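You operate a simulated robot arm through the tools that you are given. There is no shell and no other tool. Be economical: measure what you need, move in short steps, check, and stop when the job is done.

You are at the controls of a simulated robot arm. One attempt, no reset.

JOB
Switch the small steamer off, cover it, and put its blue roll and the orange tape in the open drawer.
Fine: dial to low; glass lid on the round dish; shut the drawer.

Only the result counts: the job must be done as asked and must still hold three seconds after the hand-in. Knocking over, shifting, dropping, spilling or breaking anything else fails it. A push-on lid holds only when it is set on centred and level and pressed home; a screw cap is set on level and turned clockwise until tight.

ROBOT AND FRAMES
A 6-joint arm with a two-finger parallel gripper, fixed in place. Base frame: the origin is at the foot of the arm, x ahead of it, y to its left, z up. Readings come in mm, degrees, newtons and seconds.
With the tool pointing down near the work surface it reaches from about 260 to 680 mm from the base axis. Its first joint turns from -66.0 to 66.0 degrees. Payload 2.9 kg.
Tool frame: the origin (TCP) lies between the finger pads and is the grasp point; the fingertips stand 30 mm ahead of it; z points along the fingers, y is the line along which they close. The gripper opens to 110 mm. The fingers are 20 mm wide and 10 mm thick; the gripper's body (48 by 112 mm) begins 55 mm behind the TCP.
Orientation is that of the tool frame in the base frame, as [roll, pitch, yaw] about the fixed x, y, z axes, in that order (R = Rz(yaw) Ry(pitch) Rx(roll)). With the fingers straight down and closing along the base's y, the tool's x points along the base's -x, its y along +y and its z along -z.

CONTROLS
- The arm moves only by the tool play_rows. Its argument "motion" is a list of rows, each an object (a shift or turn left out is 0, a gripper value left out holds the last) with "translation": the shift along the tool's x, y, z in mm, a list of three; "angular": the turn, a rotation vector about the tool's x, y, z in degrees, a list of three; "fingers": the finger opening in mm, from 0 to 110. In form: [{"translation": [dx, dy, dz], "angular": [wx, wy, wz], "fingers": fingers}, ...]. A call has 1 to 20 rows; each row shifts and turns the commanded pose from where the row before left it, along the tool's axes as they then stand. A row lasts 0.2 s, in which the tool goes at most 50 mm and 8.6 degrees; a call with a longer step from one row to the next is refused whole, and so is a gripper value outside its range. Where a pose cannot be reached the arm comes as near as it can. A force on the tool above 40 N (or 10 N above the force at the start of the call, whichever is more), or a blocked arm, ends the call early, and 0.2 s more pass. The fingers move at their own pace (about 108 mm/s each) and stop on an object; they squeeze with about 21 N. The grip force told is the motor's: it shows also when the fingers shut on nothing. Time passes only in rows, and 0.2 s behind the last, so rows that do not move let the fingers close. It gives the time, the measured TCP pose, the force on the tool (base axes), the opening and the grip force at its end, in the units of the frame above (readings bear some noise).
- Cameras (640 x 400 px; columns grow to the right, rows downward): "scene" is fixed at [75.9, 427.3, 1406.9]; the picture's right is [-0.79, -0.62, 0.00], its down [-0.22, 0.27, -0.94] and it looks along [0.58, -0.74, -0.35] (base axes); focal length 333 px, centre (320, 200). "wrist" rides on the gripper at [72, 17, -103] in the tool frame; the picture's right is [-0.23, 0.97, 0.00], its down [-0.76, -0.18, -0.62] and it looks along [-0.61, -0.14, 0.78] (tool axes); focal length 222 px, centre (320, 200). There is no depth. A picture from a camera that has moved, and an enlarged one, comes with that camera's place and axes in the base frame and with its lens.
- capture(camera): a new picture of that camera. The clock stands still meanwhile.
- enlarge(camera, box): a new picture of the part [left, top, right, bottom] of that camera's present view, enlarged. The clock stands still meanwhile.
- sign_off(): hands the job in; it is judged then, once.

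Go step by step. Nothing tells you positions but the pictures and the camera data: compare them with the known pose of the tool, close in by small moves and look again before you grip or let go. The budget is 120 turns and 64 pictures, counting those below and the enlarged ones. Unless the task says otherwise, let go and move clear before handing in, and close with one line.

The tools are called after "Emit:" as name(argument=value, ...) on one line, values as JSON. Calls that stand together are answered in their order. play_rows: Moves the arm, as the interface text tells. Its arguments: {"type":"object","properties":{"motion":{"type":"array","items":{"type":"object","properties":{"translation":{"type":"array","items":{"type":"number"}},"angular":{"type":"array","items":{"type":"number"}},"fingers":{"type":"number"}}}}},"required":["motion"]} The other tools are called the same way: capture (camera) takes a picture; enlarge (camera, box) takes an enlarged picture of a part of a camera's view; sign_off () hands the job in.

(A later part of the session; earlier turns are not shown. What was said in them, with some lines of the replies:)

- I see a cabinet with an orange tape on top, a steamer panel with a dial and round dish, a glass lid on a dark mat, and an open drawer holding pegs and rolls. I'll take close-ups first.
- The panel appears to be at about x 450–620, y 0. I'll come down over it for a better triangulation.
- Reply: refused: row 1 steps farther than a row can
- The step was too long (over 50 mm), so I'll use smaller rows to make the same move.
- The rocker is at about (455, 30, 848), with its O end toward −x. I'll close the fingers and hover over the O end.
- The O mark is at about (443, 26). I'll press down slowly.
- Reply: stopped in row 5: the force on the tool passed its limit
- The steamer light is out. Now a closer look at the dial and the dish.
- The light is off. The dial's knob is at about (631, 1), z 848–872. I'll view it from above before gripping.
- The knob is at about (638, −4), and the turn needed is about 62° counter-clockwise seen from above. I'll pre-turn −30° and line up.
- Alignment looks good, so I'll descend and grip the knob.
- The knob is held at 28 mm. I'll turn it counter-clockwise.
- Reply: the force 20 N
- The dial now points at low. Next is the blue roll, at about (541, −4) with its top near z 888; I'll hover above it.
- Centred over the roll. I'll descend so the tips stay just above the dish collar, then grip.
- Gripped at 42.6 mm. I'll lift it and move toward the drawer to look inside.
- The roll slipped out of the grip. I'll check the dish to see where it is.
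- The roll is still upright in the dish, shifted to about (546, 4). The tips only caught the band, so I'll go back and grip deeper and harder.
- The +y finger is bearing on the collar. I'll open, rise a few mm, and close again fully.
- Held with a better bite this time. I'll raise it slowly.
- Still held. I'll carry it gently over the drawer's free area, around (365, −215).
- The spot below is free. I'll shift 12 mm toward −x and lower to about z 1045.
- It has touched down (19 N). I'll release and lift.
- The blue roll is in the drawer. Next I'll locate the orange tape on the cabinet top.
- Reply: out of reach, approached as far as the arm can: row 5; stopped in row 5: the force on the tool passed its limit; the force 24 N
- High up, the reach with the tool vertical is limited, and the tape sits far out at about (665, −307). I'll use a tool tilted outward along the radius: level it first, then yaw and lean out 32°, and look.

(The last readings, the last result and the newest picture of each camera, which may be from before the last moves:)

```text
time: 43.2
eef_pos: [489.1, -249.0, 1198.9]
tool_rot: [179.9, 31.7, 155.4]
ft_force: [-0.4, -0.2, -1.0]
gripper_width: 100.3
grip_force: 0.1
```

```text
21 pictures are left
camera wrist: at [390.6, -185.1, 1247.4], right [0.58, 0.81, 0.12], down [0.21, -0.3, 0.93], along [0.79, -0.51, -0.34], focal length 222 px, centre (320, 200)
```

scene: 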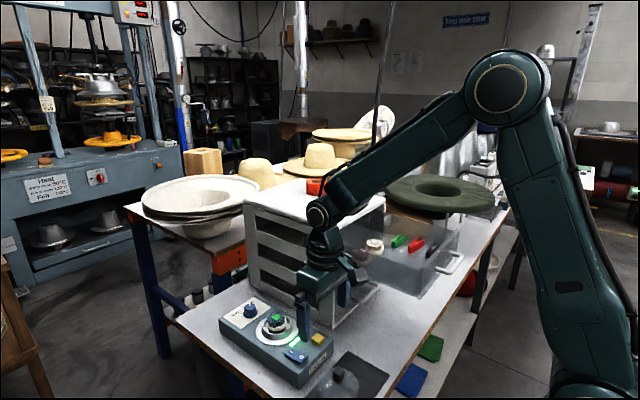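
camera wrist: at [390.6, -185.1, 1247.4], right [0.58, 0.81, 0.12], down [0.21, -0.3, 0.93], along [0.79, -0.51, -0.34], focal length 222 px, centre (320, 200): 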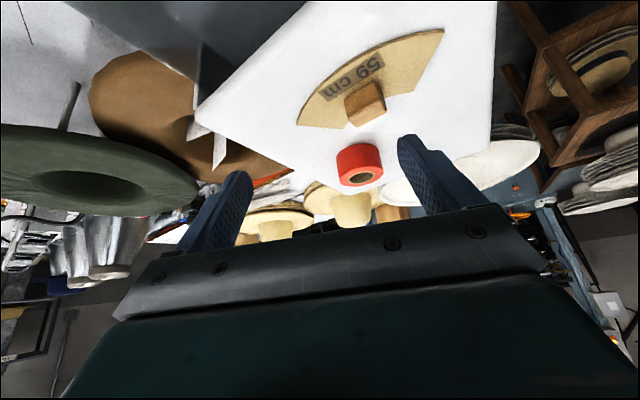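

The tape is visible. I'll move nearer, keeping the tilt, for a tighter fix.

Emit:
play_rows(motion=[{"translation": [-27.7, 11.5, 22.6]}, {"translation": [-27.7, 11.5, 22.6]}, {"translation": [-27.7, 11.5, 22.6]}, {}])

Emit:
capture(camera="wrist")

Emit:
enlarge(camera="scene", box=[250, 130, 410, 230])

```text
time: 44.2
eef_pos: [602.3, -261.5, 1185.0]
tool_rot: [179.9, 31.9, 155.5]
ft_force: [-0.1, -0.3, -0.1]
gripper_width: 99.9
grip_force: 0.1
```

```text
20 pictures are left
camera wrist: at [504.1, -197.7, 1233.4], right [0.58, 0.81, 0.12], down [0.22, -0.3, 0.93], along [0.79, -0.51, -0.35], focal length 222 px, centre (320, 200)
```

wrist: 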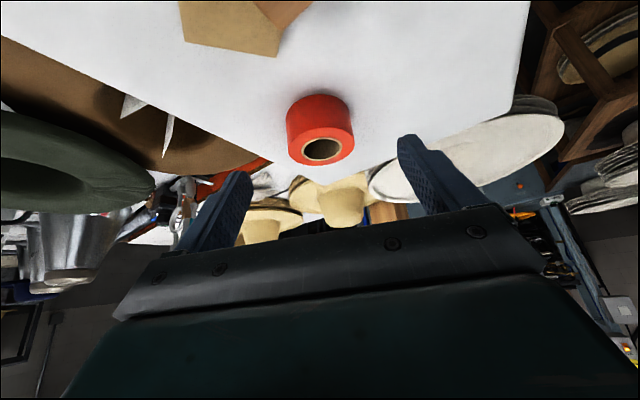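

```text
4.00 times, centred on (330, 180) of scene
camera zoom: at [75.9, 427.3, 1406.9], right [-0.79, -0.62, 0.0], down [-0.22, 0.27, -0.94], along [0.58, -0.74, -0.35], focal length 1331 px, centre (280, 280)
```

zoom: 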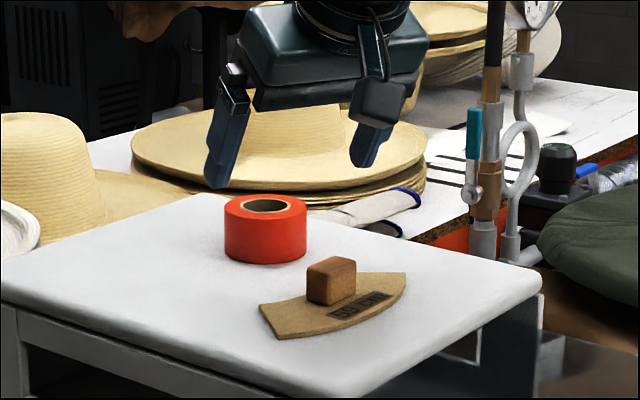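

The tape's top centre is at about (643, −279, 1128). I'll move over it and descend with fingers either side.

Emit:
play_rows(motion=[{"translation": [-27, 1, 16.8]}, {"translation": [10.6, 0, 17]}, {"translation": [7.9, 0, 12.7]}, {}])

Emit:
capture(camera="wrist")

Emit:
enlarge(camera="scene", box=[250, 130, 410, 230])

```text
time: 45.2
eef_pos: [630.7, -274.2, 1147.3]
tool_rot: [179.9, 31.8, 155.3]
ft_force: [-0.7, 0.4, 0.3]
gripper_width: 100.0
grip_force: 0.1
```

```text
18 pictures are left
camera wrist: at [532.0, -210.4, 1198.1], right [0.58, 0.81, 0.12], down [0.22, -0.3, 0.93], along [0.79, -0.51, -0.35], focal length 222 px, centre (320, 200)
```

wrist: 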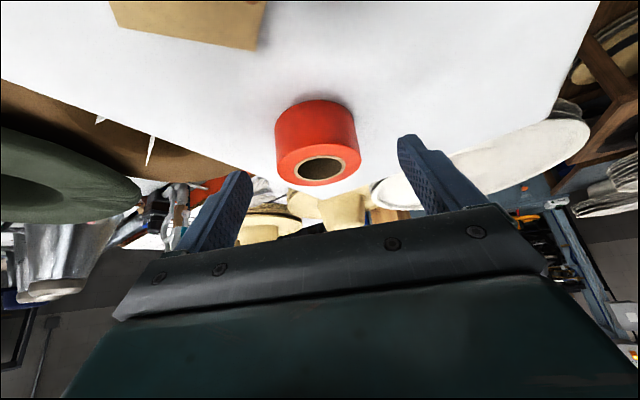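

```text
4.00 times, centred on (330, 180) of scene
camera zoom: at [75.9, 427.3, 1406.9], right [-0.79, -0.62, 0.0], down [-0.22, 0.27, -0.94], along [0.58, -0.74, -0.35], focal length 1331 px, centre (280, 280)
```

zoom: 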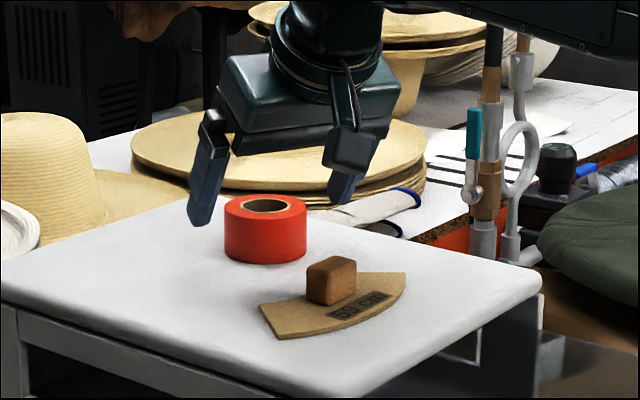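

Emit:
play_rows(motion=[{"translation": [3.9, 0, 6.3]}, {"translation": [2.9, 0, 4.7]}, {}, {"fingers": 20}, {"fingers": 20}, {"fingers": 20}, {}])

Emit:
enlarge(camera="scene", box=[250, 130, 410, 230])

```text
time: 46.8
eef_pos: [629.2, -274.5, 1136.7]
tool_rot: [179.9, 31.8, 155.5]
ft_force: [-0.2, 0.5, 1.4]
gripper_width: 57.9
grip_force: 20.9
```

```text
4.00 times, centred on (330, 180) of scene
camera zoom: at [75.9, 427.3, 1406.9], right [-0.79, -0.62, 0.0], down [-0.22, 0.27, -0.94], along [0.58, -0.74, -0.35], focal length 1331 px, centre (280, 280)
```

zoom: 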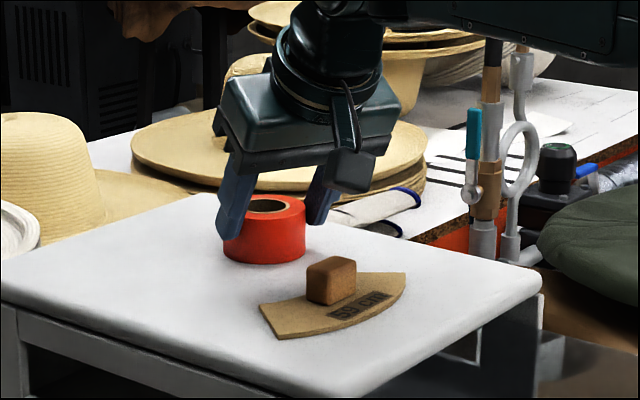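

Tape gripped at 57.9 mm. I'll lift it gently, then retract inward, keeping the tilt so it stays level.

Emit:
play_rows(motion=[{"translation": [-1.6, 0, -2.6]}, {"translation": [-2.6, 0, -4.2]}, {"translation": [-4.2, 0, -6.8]}, {"translation": [-5.3, 0, -8.5]}, {"translation": [-5.3, 0, -8.5]}, {"translation": [-5.3, 0, -8.5]}, {"translation": [-5.3, 0, -8.5]}, {"translation": [0, 0, -8]}, {"translation": [4, 0, -10]}, {"translation": [8, 0, -10]}, {"translation": [12, 0, -10]}, {"translation": [14, 0, -8.7]}, {"translation": [14, 0, -8.7]}, {"translation": [14, 0, -8.7]}, {"translation": [14, 0, -8.7]}, {"translation": [14, 0, -8.7]}, {"translation": [14, 0, -8.7]}, {"translation": [10, 0, -6]}, {}])

Emit:
enlarge(camera="scene", box=[250, 130, 410, 230])

```text
time: 50.8
eef_pos: [491.8, -210.7, 1212.2]
tool_rot: [179.9, 31.8, 155.4]
ft_force: [-0.2, -0.7, -1.3]
gripper_width: 58.0
grip_force: 21.0
```

```text
4.00 times, centred on (330, 180) of scene
camera zoom: at [75.9, 427.3, 1406.9], right [-0.79, -0.62, 0.0], down [-0.22, 0.27, -0.94], along [0.58, -0.74, -0.35], focal length 1331 px, centre (280, 280)
```

zoom: 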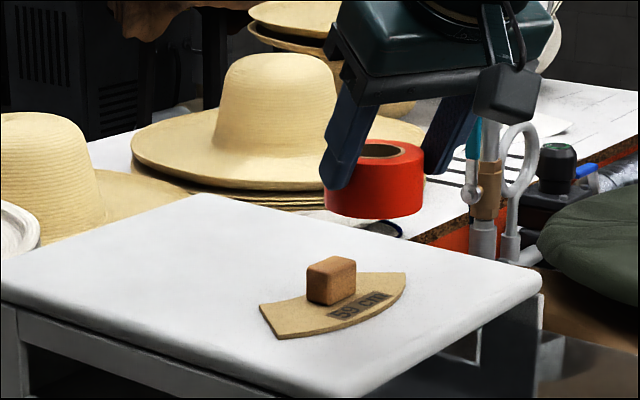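

Held level. Next I'll move over the drawer and yaw so the tool leans toward −y, with the fingers closing along x.

Emit:
play_rows(motion=[{"translation": [5, -5, -3.3]}, {"translation": [10.7, -10, -6.6]}, {"translation": [13, -12.2, -8]}, {"translation": [13, -12.2, -8]}, {"translation": [13, -12.2, -8]}, {"translation": [13, -12.2, -8]}, {"translation": [13, -12.2, -8]}, {"translation": [12, -12, -7.5]}, {"translation": [9, -8.5, -5.6]}, {"translation": [5, -4.5, -3.1]}, {"angular": [2.2, 0, 3.5]}, {"angular": [4.31, 0, 6.95]}, {"angular": [4.31, 0, 6.95]}, {"angular": [4.31, 0, 6.95]}, {"angular": [4.31, 0, 6.95]}, {"angular": [4.31, 0, 6.95]}, {"angular": [4.31, 0, 6.95]}, {"angular": [4.31, 0, 6.95]}, {"angular": [2.1, 0, 3.4]}, {}])

Emit:
capture(camera="wrist")

Emit:
capture(camera="scene")

```text
time: 55.0
eef_pos: [335.2, -251.2, 1212.2]
tool_rot: [180.0, 31.7, 90.0]
ft_force: [0.0, 0.0, -0.7]
gripper_width: 58.1
grip_force: 21.2
```

```text
14 pictures are left
camera wrist: at [353.2, -135.3, 1261.8], right [0.97, -0.19, 0.12], down [-0.18, -0.32, 0.93], along [-0.14, -0.93, -0.35], focal length 222 px, centre (320, 200)
```

wrist: 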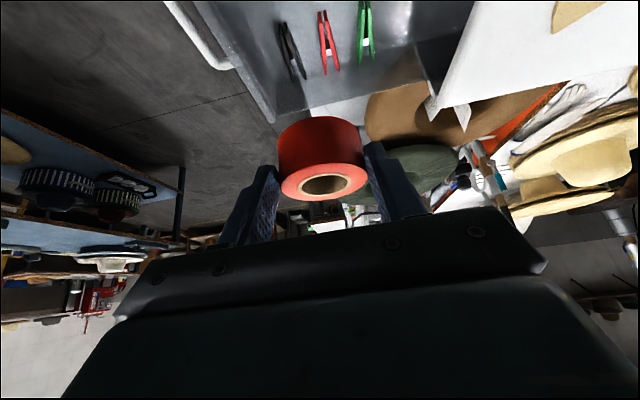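

```text
13 pictures are left
```

scene: 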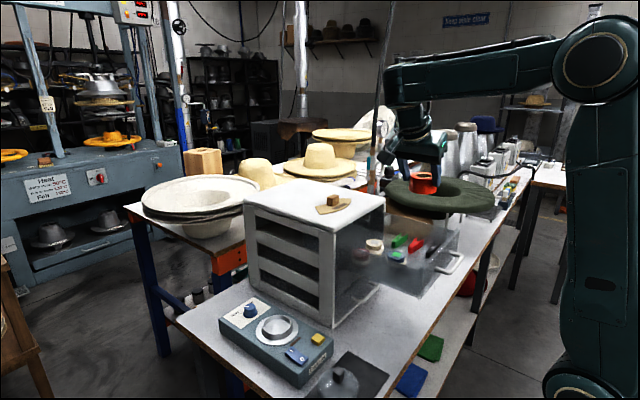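

Clear spot confirmed: the black and red clip ends are at (314, −294) and (357, −293). Lowering slowly.

Emit:
play_rows(motion=[{"translation": [3.2, 0, 5.1]}, {"translation": [5.3, 0, 8.5]}, {"translation": [7.4, 0, 11.9]}, {"translation": [7.4, 0, 11.9]}, {"translation": [7.4, 0, 11.9]}, {"translation": [7.4, 0, 11.9]}, {"translation": [7.4, 0, 11.9]}, {"translation": [7.4, 0, 11.9]}, {"translation": [7.4, 0, 11.9]}, {"translation": [7.4, 0, 11.9]}, {"translation": [7.4, 0, 11.9]}, {"translation": [5.3, 0, 8.5]}, {"translation": [3.7, 0, 6]}, {"translation": [2.6, 0, 4.2]}, {}])

Emit:
capture(camera="wrist")

Emit:
enlarge(camera="scene", box=[300, 180, 480, 300])

```text
time: 58.2
eef_pos: [336.9, -250.3, 1048.8]
tool_rot: [179.8, 31.9, 89.9]
ft_force: [0.1, -0.1, 14.6]
gripper_width: 58.1
grip_force: 20.8
```

```text
12 pictures are left
camera wrist: at [353.6, -134.7, 1097.8], right [0.97, -0.19, 0.12], down [-0.18, -0.32, 0.93], along [-0.14, -0.93, -0.34], focal length 222 px, centre (320, 200)
```

wrist: 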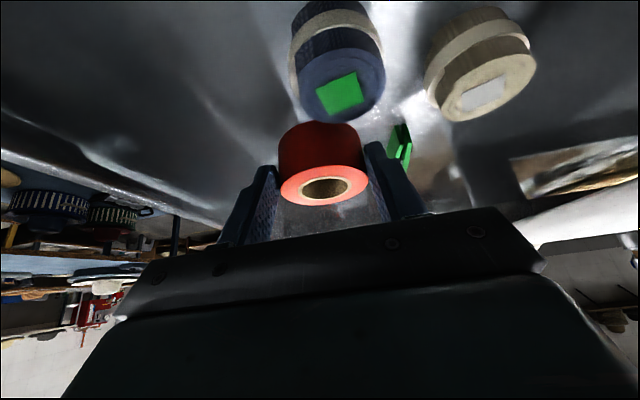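

```text
3.33 times, centred on (390, 240) of scene
camera zoom: at [75.8, 427.4, 1406.8], right [-0.79, -0.62, 0.0], down [-0.22, 0.27, -0.94], along [0.58, -0.74, -0.35], focal length 1109 px, centre (87, 67)
```

zoom: 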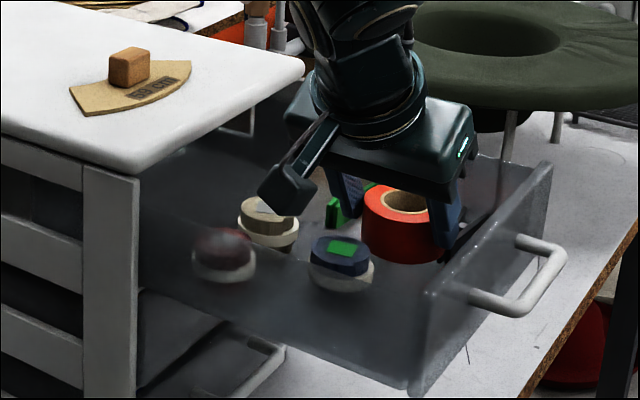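

There is contact at 14.6 N before reaching the floor, so the tape is probably on the clip ends, which stand higher than I took them. I'll raise a little, ease +y away from the clips (nudging the blue roll slightly), and recheck.

Emit:
play_rows(motion=[{"translation": [-2.1, 0, -3.4]}, {"translation": [3, 0, -1.9]}, {"translation": [4.2, 0, -2.6]}, {}])

Emit:
play_rows(motion=[{"translation": [3, 0, -1.9]}, {"translation": [3, 0, -1.9]}, {}, {"translation": [1.6, 0, 2.6]}, {"translation": [1.6, 0, 2.6]}, {}])

Emit:
capture(camera="wrist")

```text
time: 59.2
eef_pos: [335.0, -241.3, 1052.5]
tool_rot: [-180.0, 31.7, 90.0]
ft_force: [0.5, -1.0, 0.0]
gripper_width: 58.1
grip_force: 21.1
```

```text
time: 60.6
eef_pos: [335.6, -234.5, 1045.9]
tool_rot: [-180.0, 31.7, 90.2]
ft_force: [0.4, 0.5, -0.8]
gripper_width: 58.0
grip_force: 21.0
```

```text
10 pictures are left
camera wrist: at [353.1, -119.1, 1095.0], right [0.97, -0.19, 0.12], down [-0.18, -0.32, 0.93], along [-0.14, -0.93, -0.35], focal length 222 px, centre (320, 200)
```

wrist: 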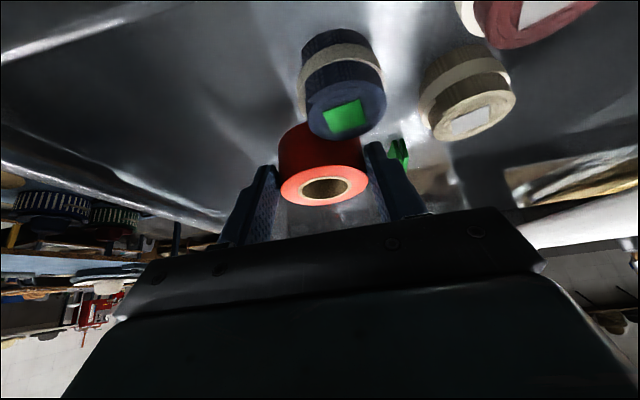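

Free of contact now. Continuing down in small steps.

Emit:
play_rows(motion=[{"translation": [1.6, 0, 2.6]}, {"translation": [1.6, 0, 2.6]}, {"translation": [1.6, 0, 2.6]}, {}])

Emit:
play_rows(motion=[{"translation": [1.6, 0, 2.6]}, {}])

```text
time: 61.6
eef_pos: [336.3, -234.4, 1036.4]
tool_rot: [-180.0, 31.7, 90.1]
ft_force: [-0.3, 0.4, 0.5]
gripper_width: 58.2
grip_force: 20.9
```

```text
time: 62.2
eef_pos: [335.6, -234.3, 1033.2]
tool_rot: [180.0, 31.6, 90.2]
ft_force: [0.1, 0.5, -0.3]
gripper_width: 58.0
grip_force: 21.3
```

Emit:
play_rows(motion=[{"translation": [1.6, 0, 2.6]}, {"translation": [1.1, 0, 1.7]}, {}])

Emit:
play_rows(motion=[{"translation": [1.1, 0, 1.7]}, {"translation": [1.1, 0, 1.7]}, {}])

```text
time: 63.0
eef_pos: [335.0, -235.5, 1030.3]
tool_rot: [179.8, 31.8, 89.9]
ft_force: [0.7, -3.7, 14.8]
gripper_width: 58.1
grip_force: 20.8
```

```text
time: 63.8
eef_pos: [337.1, -234.4, 1024.6]
tool_rot: [179.9, 31.8, 90.0]
ft_force: [0.1, -3.3, 17.0]
gripper_width: 58.2
grip_force: 20.4
```

Floor contact, so I'll release and go straight up.

Emit:
play_rows(motion=[{"translation": [-1.1, 0, -1.7]}, {"fingers": 69}, {"fingers": 69}, {"translation": [-4.2, 0, -6.8]}, {"translation": [-7.9, 0, -12.8]}, {"translation": [-15.8, 0, -25.5]}, {"translation": [-21, 0, -34]}, {"translation": [-21, 0, -34]}, {"translation": [-21, 0, -34]}, {}])

Emit:
capture(camera="wrist")

```text
time: 66.0
eef_pos: [336.5, -235.8, 1199.7]
tool_rot: [179.9, 31.7, 90.1]
ft_force: [0.7, -0.6, -0.8]
gripper_width: 69.0
grip_force: 0.1
```

```text
9 pictures are left
camera wrist: at [352.8, -119.3, 1249.9], right [0.97, -0.19, 0.12], down [-0.18, -0.32, 0.93], along [-0.14, -0.93, -0.35], focal length 222 px, centre (320, 200)
```

wrist: 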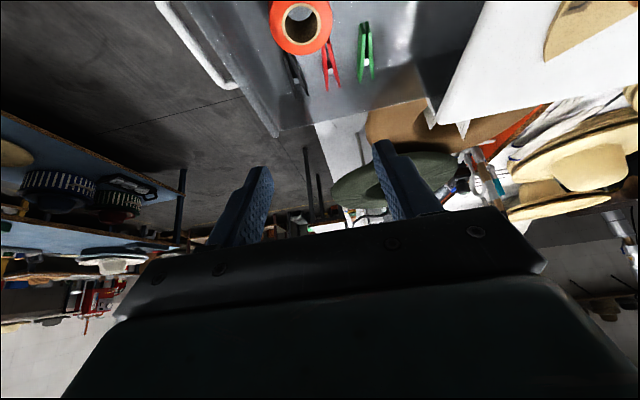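

Both items are in the drawer. I'll straighten the tool, close the fingers, and line up in front of the drawer handle (bar at about x 232, y −267, z 1010).

Emit:
play_rows(motion=[{"angular": [0, 8, 0], "fingers": 0}, {"angular": [0, 8, 0]}, {"angular": [0, 8, 0]}, {"angular": [0, 7.7, 0]}, {"angular": [0, 0, -8.2]}, {"angular": [0, 0, -8.2]}, {"angular": [0, 0, -8.2]}, {"angular": [0, 0, -8.2]}, {"angular": [0, 0, -8.2]}, {"angular": [0, 0, -8.2]}, {"angular": [0, 0, -8.2]}, {"angular": [0, 0, -8.2]}, {"angular": [0, 0, -8.2]}, {"angular": [0, 0, -8.2]}, {"angular": [0, 0, -7.9]}, {"translation": [40, -10, 0]}, {"translation": [40, -10, 0]}, {"translation": [40, -10, 0]}, {"translation": [28, 0, 0]}, {}])

Emit:
capture(camera="wrist")

```text
time: 70.2
eef_pos: [186.0, -266.0, 1199.2]
tool_rot: [180.0, 0.0, 180.0]
ft_force: [0.8, 0.4, 0.3]
gripper_width: 0.0
grip_force: 20.6
```

```text
8 pictures are left
camera wrist: at [114.9, -248.9, 1302.2], right [0.23, 0.97, 0.0], down [0.76, -0.18, 0.62], along [0.61, -0.14, -0.78], focal length 222 px, centre (320, 200)
```

wrist: 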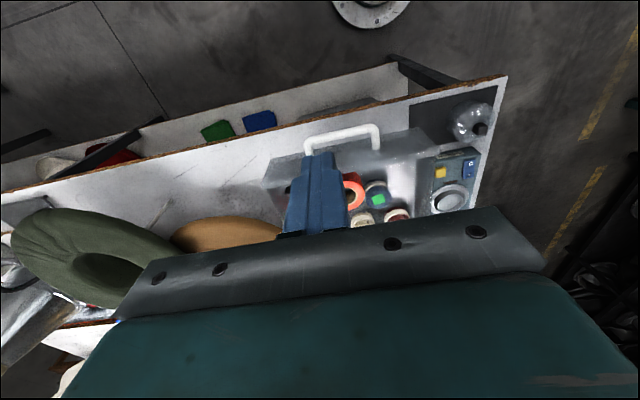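

The handle's bar is centred at about y −248, x 240. I'll shift, descend, and begin pushing.

Emit:
play_rows(motion=[{"translation": [0, 18, 20]}, {"translation": [0, 0, 45]}, {"translation": [0, 0, 45]}, {"translation": [0, 0, 45]}, {"translation": [0, 0, 28]}, {"translation": [-10, 0, 0]}, {"translation": [-10, 0, 0]}, {"translation": [-8, 0, 0]}, {"translation": [-5, 0, 0]}, {"translation": [-5, 0, 0]}, {"translation": [-5, 0, 0]}, {"translation": [-5, 0, 0]}, {}])

Emit:
enlarge(camera="scene", box=[300, 160, 510, 300])

```text
time: 73.0
eef_pos: [236.1, -245.9, 1016.2]
tool_rot: [180.0, 0.0, -180.0]
ft_force: [-0.6, -0.4, -0.2]
gripper_width: 0.1
grip_force: 21.2
```

```text
2.86 times, centred on (405, 230) of scene
camera zoom: at [75.9, 427.3, 1406.9], right [-0.79, -0.62, 0.0], down [-0.22, 0.27, -0.94], along [0.58, -0.74, -0.35], focal length 950 px, centre (77, 114)
```

zoom: 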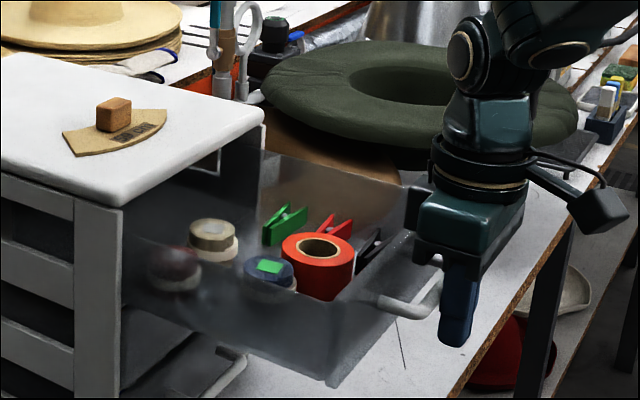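

Emit:
play_rows(motion=[{"translation": [-5, 0, 0]}, {"translation": [-5, 0, 0]}, {"translation": [-5, 0, 0]}, {"translation": [-5, 0, 0]}, {"translation": [-5, 0, 0]}, {"translation": [-5, 0, 0]}, {}])

Emit:
enlarge(camera="scene", box=[300, 160, 510, 300])

```text
time: 74.6
eef_pos: [265.0, -247.0, 1016.2]
tool_rot: [-179.9, 0.0, 180.0]
ft_force: [0.3, -0.1, 0.8]
gripper_width: 0.0
grip_force: 20.7
```

```text
2.86 times, centred on (405, 230) of scene
camera zoom: at [75.9, 427.3, 1406.9], right [-0.79, -0.62, 0.0], down [-0.22, 0.27, -0.94], along [0.58, -0.74, -0.35], focal length 950 px, centre (77, 114)
```

zoom: 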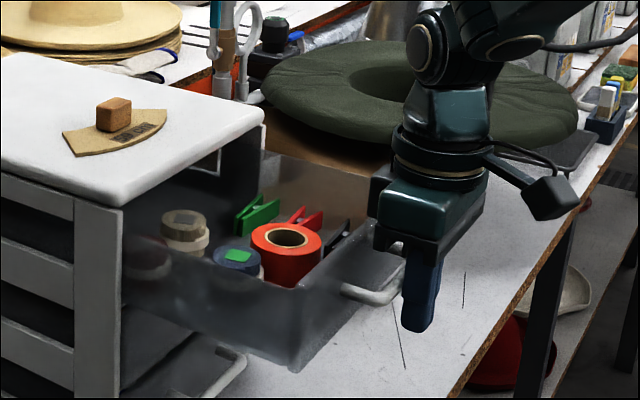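

The drawer slides easily. I'll keep pushing at a steady pace.

Emit:
play_rows(motion=[{"translation": [-5, 0, 0]}, {"translation": [-7, 0, 0]}, {"translation": [-8, 0, 0]}, {"translation": [-8, 0, 0]}, {"translation": [-8, 0, 0]}, {"translation": [-8, 0, 0]}, {"translation": [-8, 0, 0]}, {"translation": [-8, 0, 0]}, {"translation": [-8, 0, 0]}, {"translation": [-8, 0, 0]}, {"translation": [-8, 0, 0]}, {"translation": [-8, 0, 0]}, {"translation": [-8, 0, 0]}, {"translation": [-8, 0, 0]}, {"translation": [-8, 0, 0]}, {"translation": [-8, 0, 0]}, {"translation": [-7, 0, 0]}, {"translation": [-5, 0, 0]}, {}])

Emit:
enlarge(camera="scene", box=[300, 160, 510, 300])

```text
time: 78.6
eef_pos: [401.3, -246.2, 1017.2]
tool_rot: [179.9, 0.0, -179.9]
ft_force: [0.2, -0.4, 0.6]
gripper_width: 0.2
grip_force: 20.3
```

```text
2.86 times, centred on (405, 230) of scene
camera zoom: at [75.9, 427.3, 1406.9], right [-0.79, -0.62, 0.0], down [-0.22, 0.27, -0.94], along [0.58, -0.74, -0.35], focal length 950 px, centre (77, 114)
```

zoom: 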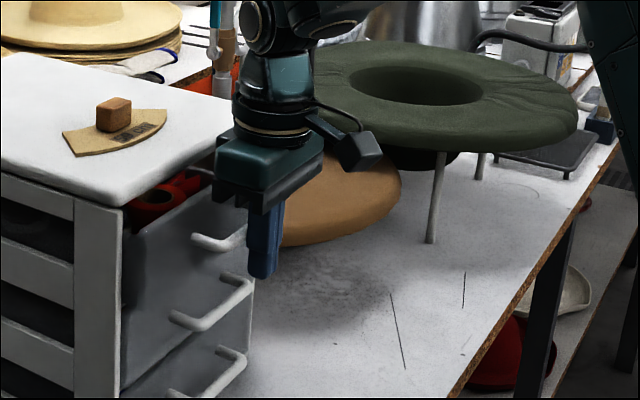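

Emit:
play_rows(motion=[{"translation": [-4, 0, 0]}, {"translation": [-4, 0, 0]}, {"translation": [-4, 0, 0]}, {"translation": [-4, 0, 0]}, {"translation": [-4, 0, 0]}, {"translation": [-4, 0, 0]}])

```text
time: 80.1
eef_pos: [420.3, -247.0, 1016.9]
tool_rot: [179.7, -0.9, 179.7]
ft_force: [-12.9, 0.7, 5.6]
gripper_width: 0.0
grip_force: 20.9
stopped in row 6: the force on the tool passed its limit (the readings are from after the stop); the commanded pose is now the measured one
```

The force stop shows the drawer is home. I'll back off, re-level the tool, and head for the glass lid.

Emit:
play_rows(motion=[{"translation": [15, 0, 0], "angular": [0.3, -0.9, -0.3]}, {"translation": [30, 0, 0]}, {"translation": [10, 0, -40]}, {"translation": [0, 40, -20], "fingers": 60}, {"translation": [0, 45, 0]}, {"translation": [0, 45, 0]}, {"translation": [0, 45, 0]}, {"translation": [0, 45, 0]}, {"translation": [9, 45, 0]}, {"translation": [10, 7, 40]}, {"translation": [0, 0, 45]}, {"translation": [0, 0, 17]}, {}])

Emit:
enlarge(camera="wrist", box=[220, 30, 420, 230])

Emit:
capture(camera="scene")

```text
time: 82.9
eef_pos: [346.8, 24.9, 973.3]
tool_rot: [179.9, 0.2, -180.0]
ft_force: [0.6, -0.3, 0.1]
gripper_width: 59.8
grip_force: 0.0
```

```text
2.00 times, centred on (320, 130) of wrist
camera zoom: at [274.8, 42.8, 1076.3], right [0.23, 0.97, 0.0], down [0.76, -0.18, 0.63], along [0.61, -0.14, -0.78], focal length 444 px, centre (320, 340)
```

zoom: 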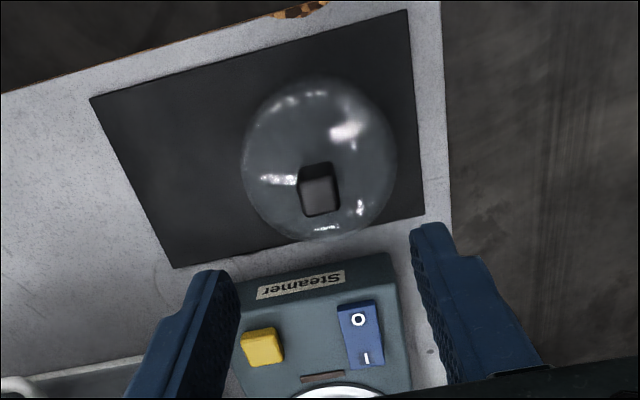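

```text
3 pictures are left
```

scene: 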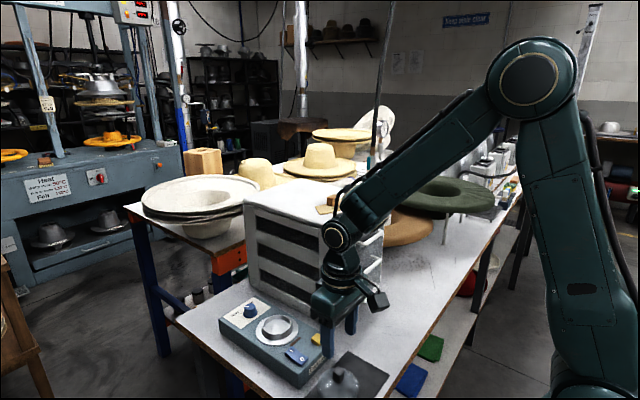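

The drawer looks closed. The lid's knob is at about (345, 25) with its top near z 884. I'll descend to grip it.

Emit:
play_rows(motion=[{"translation": [1.5, 0.3, 30]}, {"translation": [0, 0, 25], "fingers": 44}, {"translation": [0, 0, 10]}, {"translation": [0, 0, 6]}, {"translation": [0, 0, 4]}, {}])

Emit:
play_rows(motion=[{"translation": [0, 0, 2]}, {"translation": [0, 0, 2]}, {}])

```text
time: 84.3
eef_pos: [346.1, 25.1, 899.0]
tool_rot: [-180.0, 0.0, 179.9]
ft_force: [-0.7, -0.1, -0.5]
gripper_width: 44.2
grip_force: 0.0
```

```text
time: 85.1
eef_pos: [347.3, 26.1, 894.2]
tool_rot: [179.9, 0.3, -179.9]
ft_force: [0.5, 0.2, 0.3]
gripper_width: 44.0
grip_force: 0.2
```

Emit:
play_rows(motion=[{"fingers": 0}, {"fingers": 0}, {"fingers": 0}, {}])

Emit:
enlarge(camera="wrist", box=[220, 30, 420, 230])

```text
time: 86.1
eef_pos: [346.8, 25.6, 894.3]
tool_rot: [-179.9, 0.1, -179.9]
ft_force: [0.2, 0.5, 0.2]
gripper_width: 17.3
grip_force: 21.1
```

```text
2.00 times, centred on (320, 130) of wrist
camera zoom: at [274.8, 42.7, 997.1], right [0.23, 0.97, 0.0], down [0.76, -0.18, 0.63], along [0.61, -0.14, -0.78], focal length 444 px, centre (320, 340)
```

zoom: 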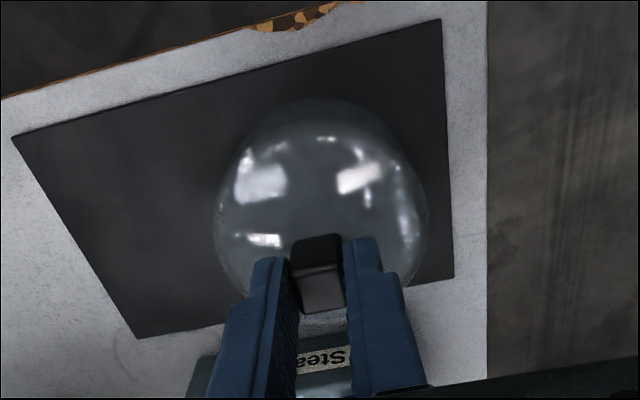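

The lid's knob is held at 17.3 mm. I'll lift slowly.

Emit:
play_rows(motion=[{"translation": [0, 0, -3]}, {"translation": [0, 0, -5]}, {"translation": [0, 0, -8]}, {"translation": [0, 0, -10]}, {"translation": [0, 0, -12]}, {"translation": [0, 0, -12]}, {"translation": [0, 0, -12]}, {"translation": [0, 0, -12]}, {"translation": [0, 0, -12]}, {"translation": [0, 0, -10]}, {"translation": [0, 0, -6]}, {}])

Emit:
play_rows(motion=[{"translation": [-4, -1, 0]}, {"translation": [-8, -1.2, 0]}, {"translation": [-12, -1.6, 0]}, {"translation": [-13, -2, 0]}, {"translation": [-13, -2, 0]}, {"translation": [-13, -2, 0]}, {"translation": [-13, -2, 0]}, {"translation": [-13, -2, 0]}, {"translation": [-13, -2, 0]}, {"translation": [-13, -2, 0]}, {"translation": [-13, -2, 0]}, {"translation": [-13, -2, 0]}, {"translation": [-13, -2, 0]}, {"translation": [-13, -2, 0]}, {"translation": [-12, -2, 0]}, {"translation": [-10, -0.7, 0]}, {"translation": [-6, -0.4, 0]}, {"translation": [-4.3, -0.5, 0]}, {}])

```text
time: 88.7
eef_pos: [345.5, 26.3, 996.7]
tool_rot: [180.0, 0.2, -180.0]
ft_force: [-0.9, -0.8, -0.6]
gripper_width: 17.4
grip_force: 21.2
```

```text
time: 92.7
eef_pos: [546.2, -3.0, 996.4]
tool_rot: [-180.0, 0.2, 180.0]
ft_force: [-0.6, -0.1, -0.8]
gripper_width: 17.3
grip_force: 20.8
```

The lid is over the dish. I'll lower to just above the collar and check centring.

Emit:
play_rows(motion=[{"translation": [0, 0, 6]}, {"translation": [0, 0, 8]}, {"translation": [0, 0, 8]}, {"translation": [0, 0, 6]}, {"translation": [0, 0, 4]}, {}])

Emit:
enlarge(camera="scene", box=[230, 280, 330, 350])

```text
time: 94.1
eef_pos: [544.6, -3.5, 965.5]
tool_rot: [-180.0, 0.2, -179.9]
ft_force: [-0.8, 0.0, -0.8]
gripper_width: 17.3
grip_force: 20.9
```

```text
5.71 times, centred on (280, 315) of scene
camera zoom: at [75.9, 427.3, 1406.9], right [-0.79, -0.62, 0.0], down [-0.22, 0.27, -0.94], along [0.58, -0.74, -0.35], focal length 1901 px, centre (549, -457)
```

zoom: 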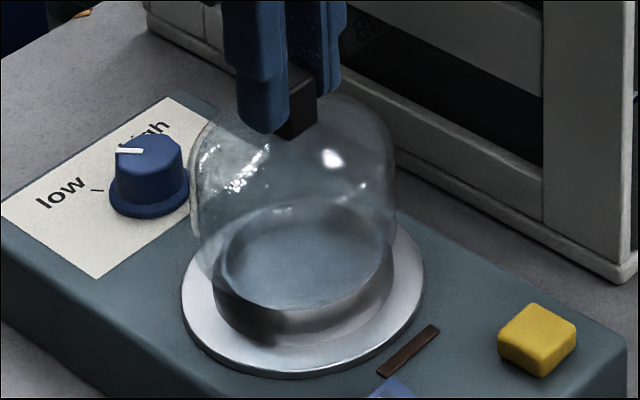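

The lid sits about 3 mm left of dish centre in the picture, so I'll correct that and lower to contact.

Emit:
play_rows(motion=[{"translation": [1.9, -1.5, 0]}, {"translation": [0, 0, 4]}, {"translation": [0, 0, 4]}, {"translation": [0, 0, 3]}, {"translation": [0, 0, 3]}, {}])

Emit:
play_rows(motion=[{"translation": [0, 0, 2]}, {"translation": [0, 0, 2]}, {}])

```text
time: 95.5
eef_pos: [543.3, -4.6, 953.3]
tool_rot: [-180.0, 0.1, -180.0]
ft_force: [0.2, 0.2, -0.3]
gripper_width: 17.2
grip_force: 21.1
```

```text
time: 96.3
eef_pos: [542.7, -5.4, 948.2]
tool_rot: [180.0, 0.1, -180.0]
ft_force: [0.3, 0.1, -1.0]
gripper_width: 17.1
grip_force: 20.8
```

Emit:
play_rows(motion=[{"translation": [0, 0, 2]}, {"translation": [0, 0, 1.5]}, {}])

Emit:
play_rows(motion=[{"translation": [0, 0, 1.5]}, {"translation": [0, 0, 1.5]}, {}])

```text
time: 97.1
eef_pos: [543.9, -4.9, 943.4]
tool_rot: [179.9, 0.2, -180.0]
ft_force: [0.8, -0.4, 0.0]
gripper_width: 17.2
grip_force: 20.4
```

```text
time: 97.9
eef_pos: [544.5, -4.2, 940.9]
tool_rot: [-180.0, 0.2, -180.0]
ft_force: [0.1, 0.5, -0.9]
gripper_width: 17.5
grip_force: 21.0
```

Emit:
play_rows(motion=[{"translation": [0, 0, 1.5]}, {"translation": [0, 0, 1.5]}, {}])

Emit:
play_rows(motion=[{"translation": [0, 0, 1.5]}, {"translation": [0, 0, 1.5]}, {}])

```text
time: 98.7
eef_pos: [544.5, -6.1, 940.6]
tool_rot: [-179.9, 0.3, 180.0]
ft_force: [-3.0, -1.3, 23.1]
gripper_width: 17.7
grip_force: 21.4
```

```text
time: 99.5
eef_pos: [544.8, -5.2, 936.4]
tool_rot: [180.0, 0.3, -180.0]
ft_force: [-1.0, -3.8, 23.0]
gripper_width: 17.5
grip_force: 21.0
```

Contact at z about 940. I'll release, rise, close the fingers, and press down on the knob.

Emit:
play_rows(motion=[{"fingers": 40}, {"fingers": 40}, {"translation": [0, 0, -15]}, {"translation": [0, 0, -25]}, {"translation": [0, 0, -10], "fingers": 0}, {}, {}, {"translation": [0, 0, 10]}, {"translation": [0, 0, 5]}, {"translation": [0, 0, 3]}, {}])

Emit:
play_rows(motion=[{"translation": [0, 0, 2]}, {"translation": [0, 0, 2]}, {"translation": [0, 0, 2]}, {}])

```text
time: 101.9
eef_pos: [544.1, -4.1, 968.4]
tool_rot: [180.0, 0.1, -180.0]
ft_force: [0.6, 0.2, 0.2]
gripper_width: 0.0
grip_force: 20.5
```

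```text
time: 102.9
eef_pos: [544.6, -4.1, 961.1]
tool_rot: [179.9, 0.2, 179.9]
ft_force: [0.3, 0.5, -1.1]
gripper_width: 0.0
grip_force: 20.8
```

Emit:
play_rows(motion=[{"translation": [0, 0, 2]}, {"translation": [0, 0, 1.5]}, {"translation": [0, 0, 1.5]}, {"translation": [0, 0, 1.5]}, {"translation": [0, 0, 1.5]}, {"translation": [0, 0, 1.5]}, {"translation": [0, 0, 1.5]}, {"translation": [0, 0, 1.5]}])

```text
time: 104.3
eef_pos: [543.6, -5.1, 955.2]
tool_rot: [-180.0, 0.4, -179.9]
ft_force: [-4.1, 0.6, 6.9]
gripper_width: 0.0
grip_force: 20.6
stopped in row 7: the force on the tool passed its limit (the readings are from after the stop); the commanded pose is now the measured one
```

It was pressed with over 40 N. I'll retreat clear and check with the last picture.

Emit:
play_rows(motion=[{"translation": [0, 0, -20]}, {"translation": [0, 0, -45]}, {"translation": [0, 0, -45]}, {"translation": [0, 0, -45]}, {"translation": [45, 0, 0]}, {"translation": [45, 0, 0]}, {"translation": [45, 0, 0]}, {}])

Emit:
enlarge(camera="scene", box=[210, 170, 420, 350])

```text
time: 106.2
eef_pos: [406.0, -4.6, 1111.1]
tool_rot: [179.9, 0.2, -179.9]
ft_force: [-0.9, 0.5, -0.3]
gripper_width: 0.0
grip_force: 20.8
```

```text
2.22 times, centred on (315, 260) of scene
camera zoom: at [75.9, 427.3, 1406.9], right [-0.79, -0.62, 0.0], down [-0.22, 0.27, -0.94], along [0.58, -0.74, -0.35], focal length 739 px, centre (331, 67)
```

zoom: 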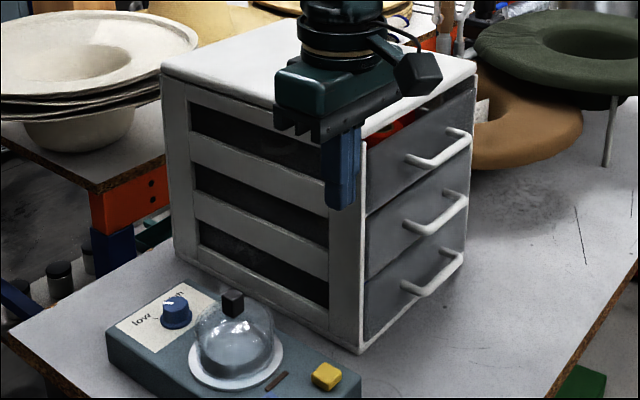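

The lid sits level and centred on the dish, the drawer is flush with the others, the light is out and the dial points to low. The arm is clear, so I'm handing in.

Emit:
sign_off()

```text
The job is handed in.
```

The steamer is off, its dial is on low and the glass lid is pressed onto the dish. The blue roll and orange tape are in the drawer, which is shut; while going in, the tape briefly pressed on something, probably the clip ends, and afterwards the clips looked in place.
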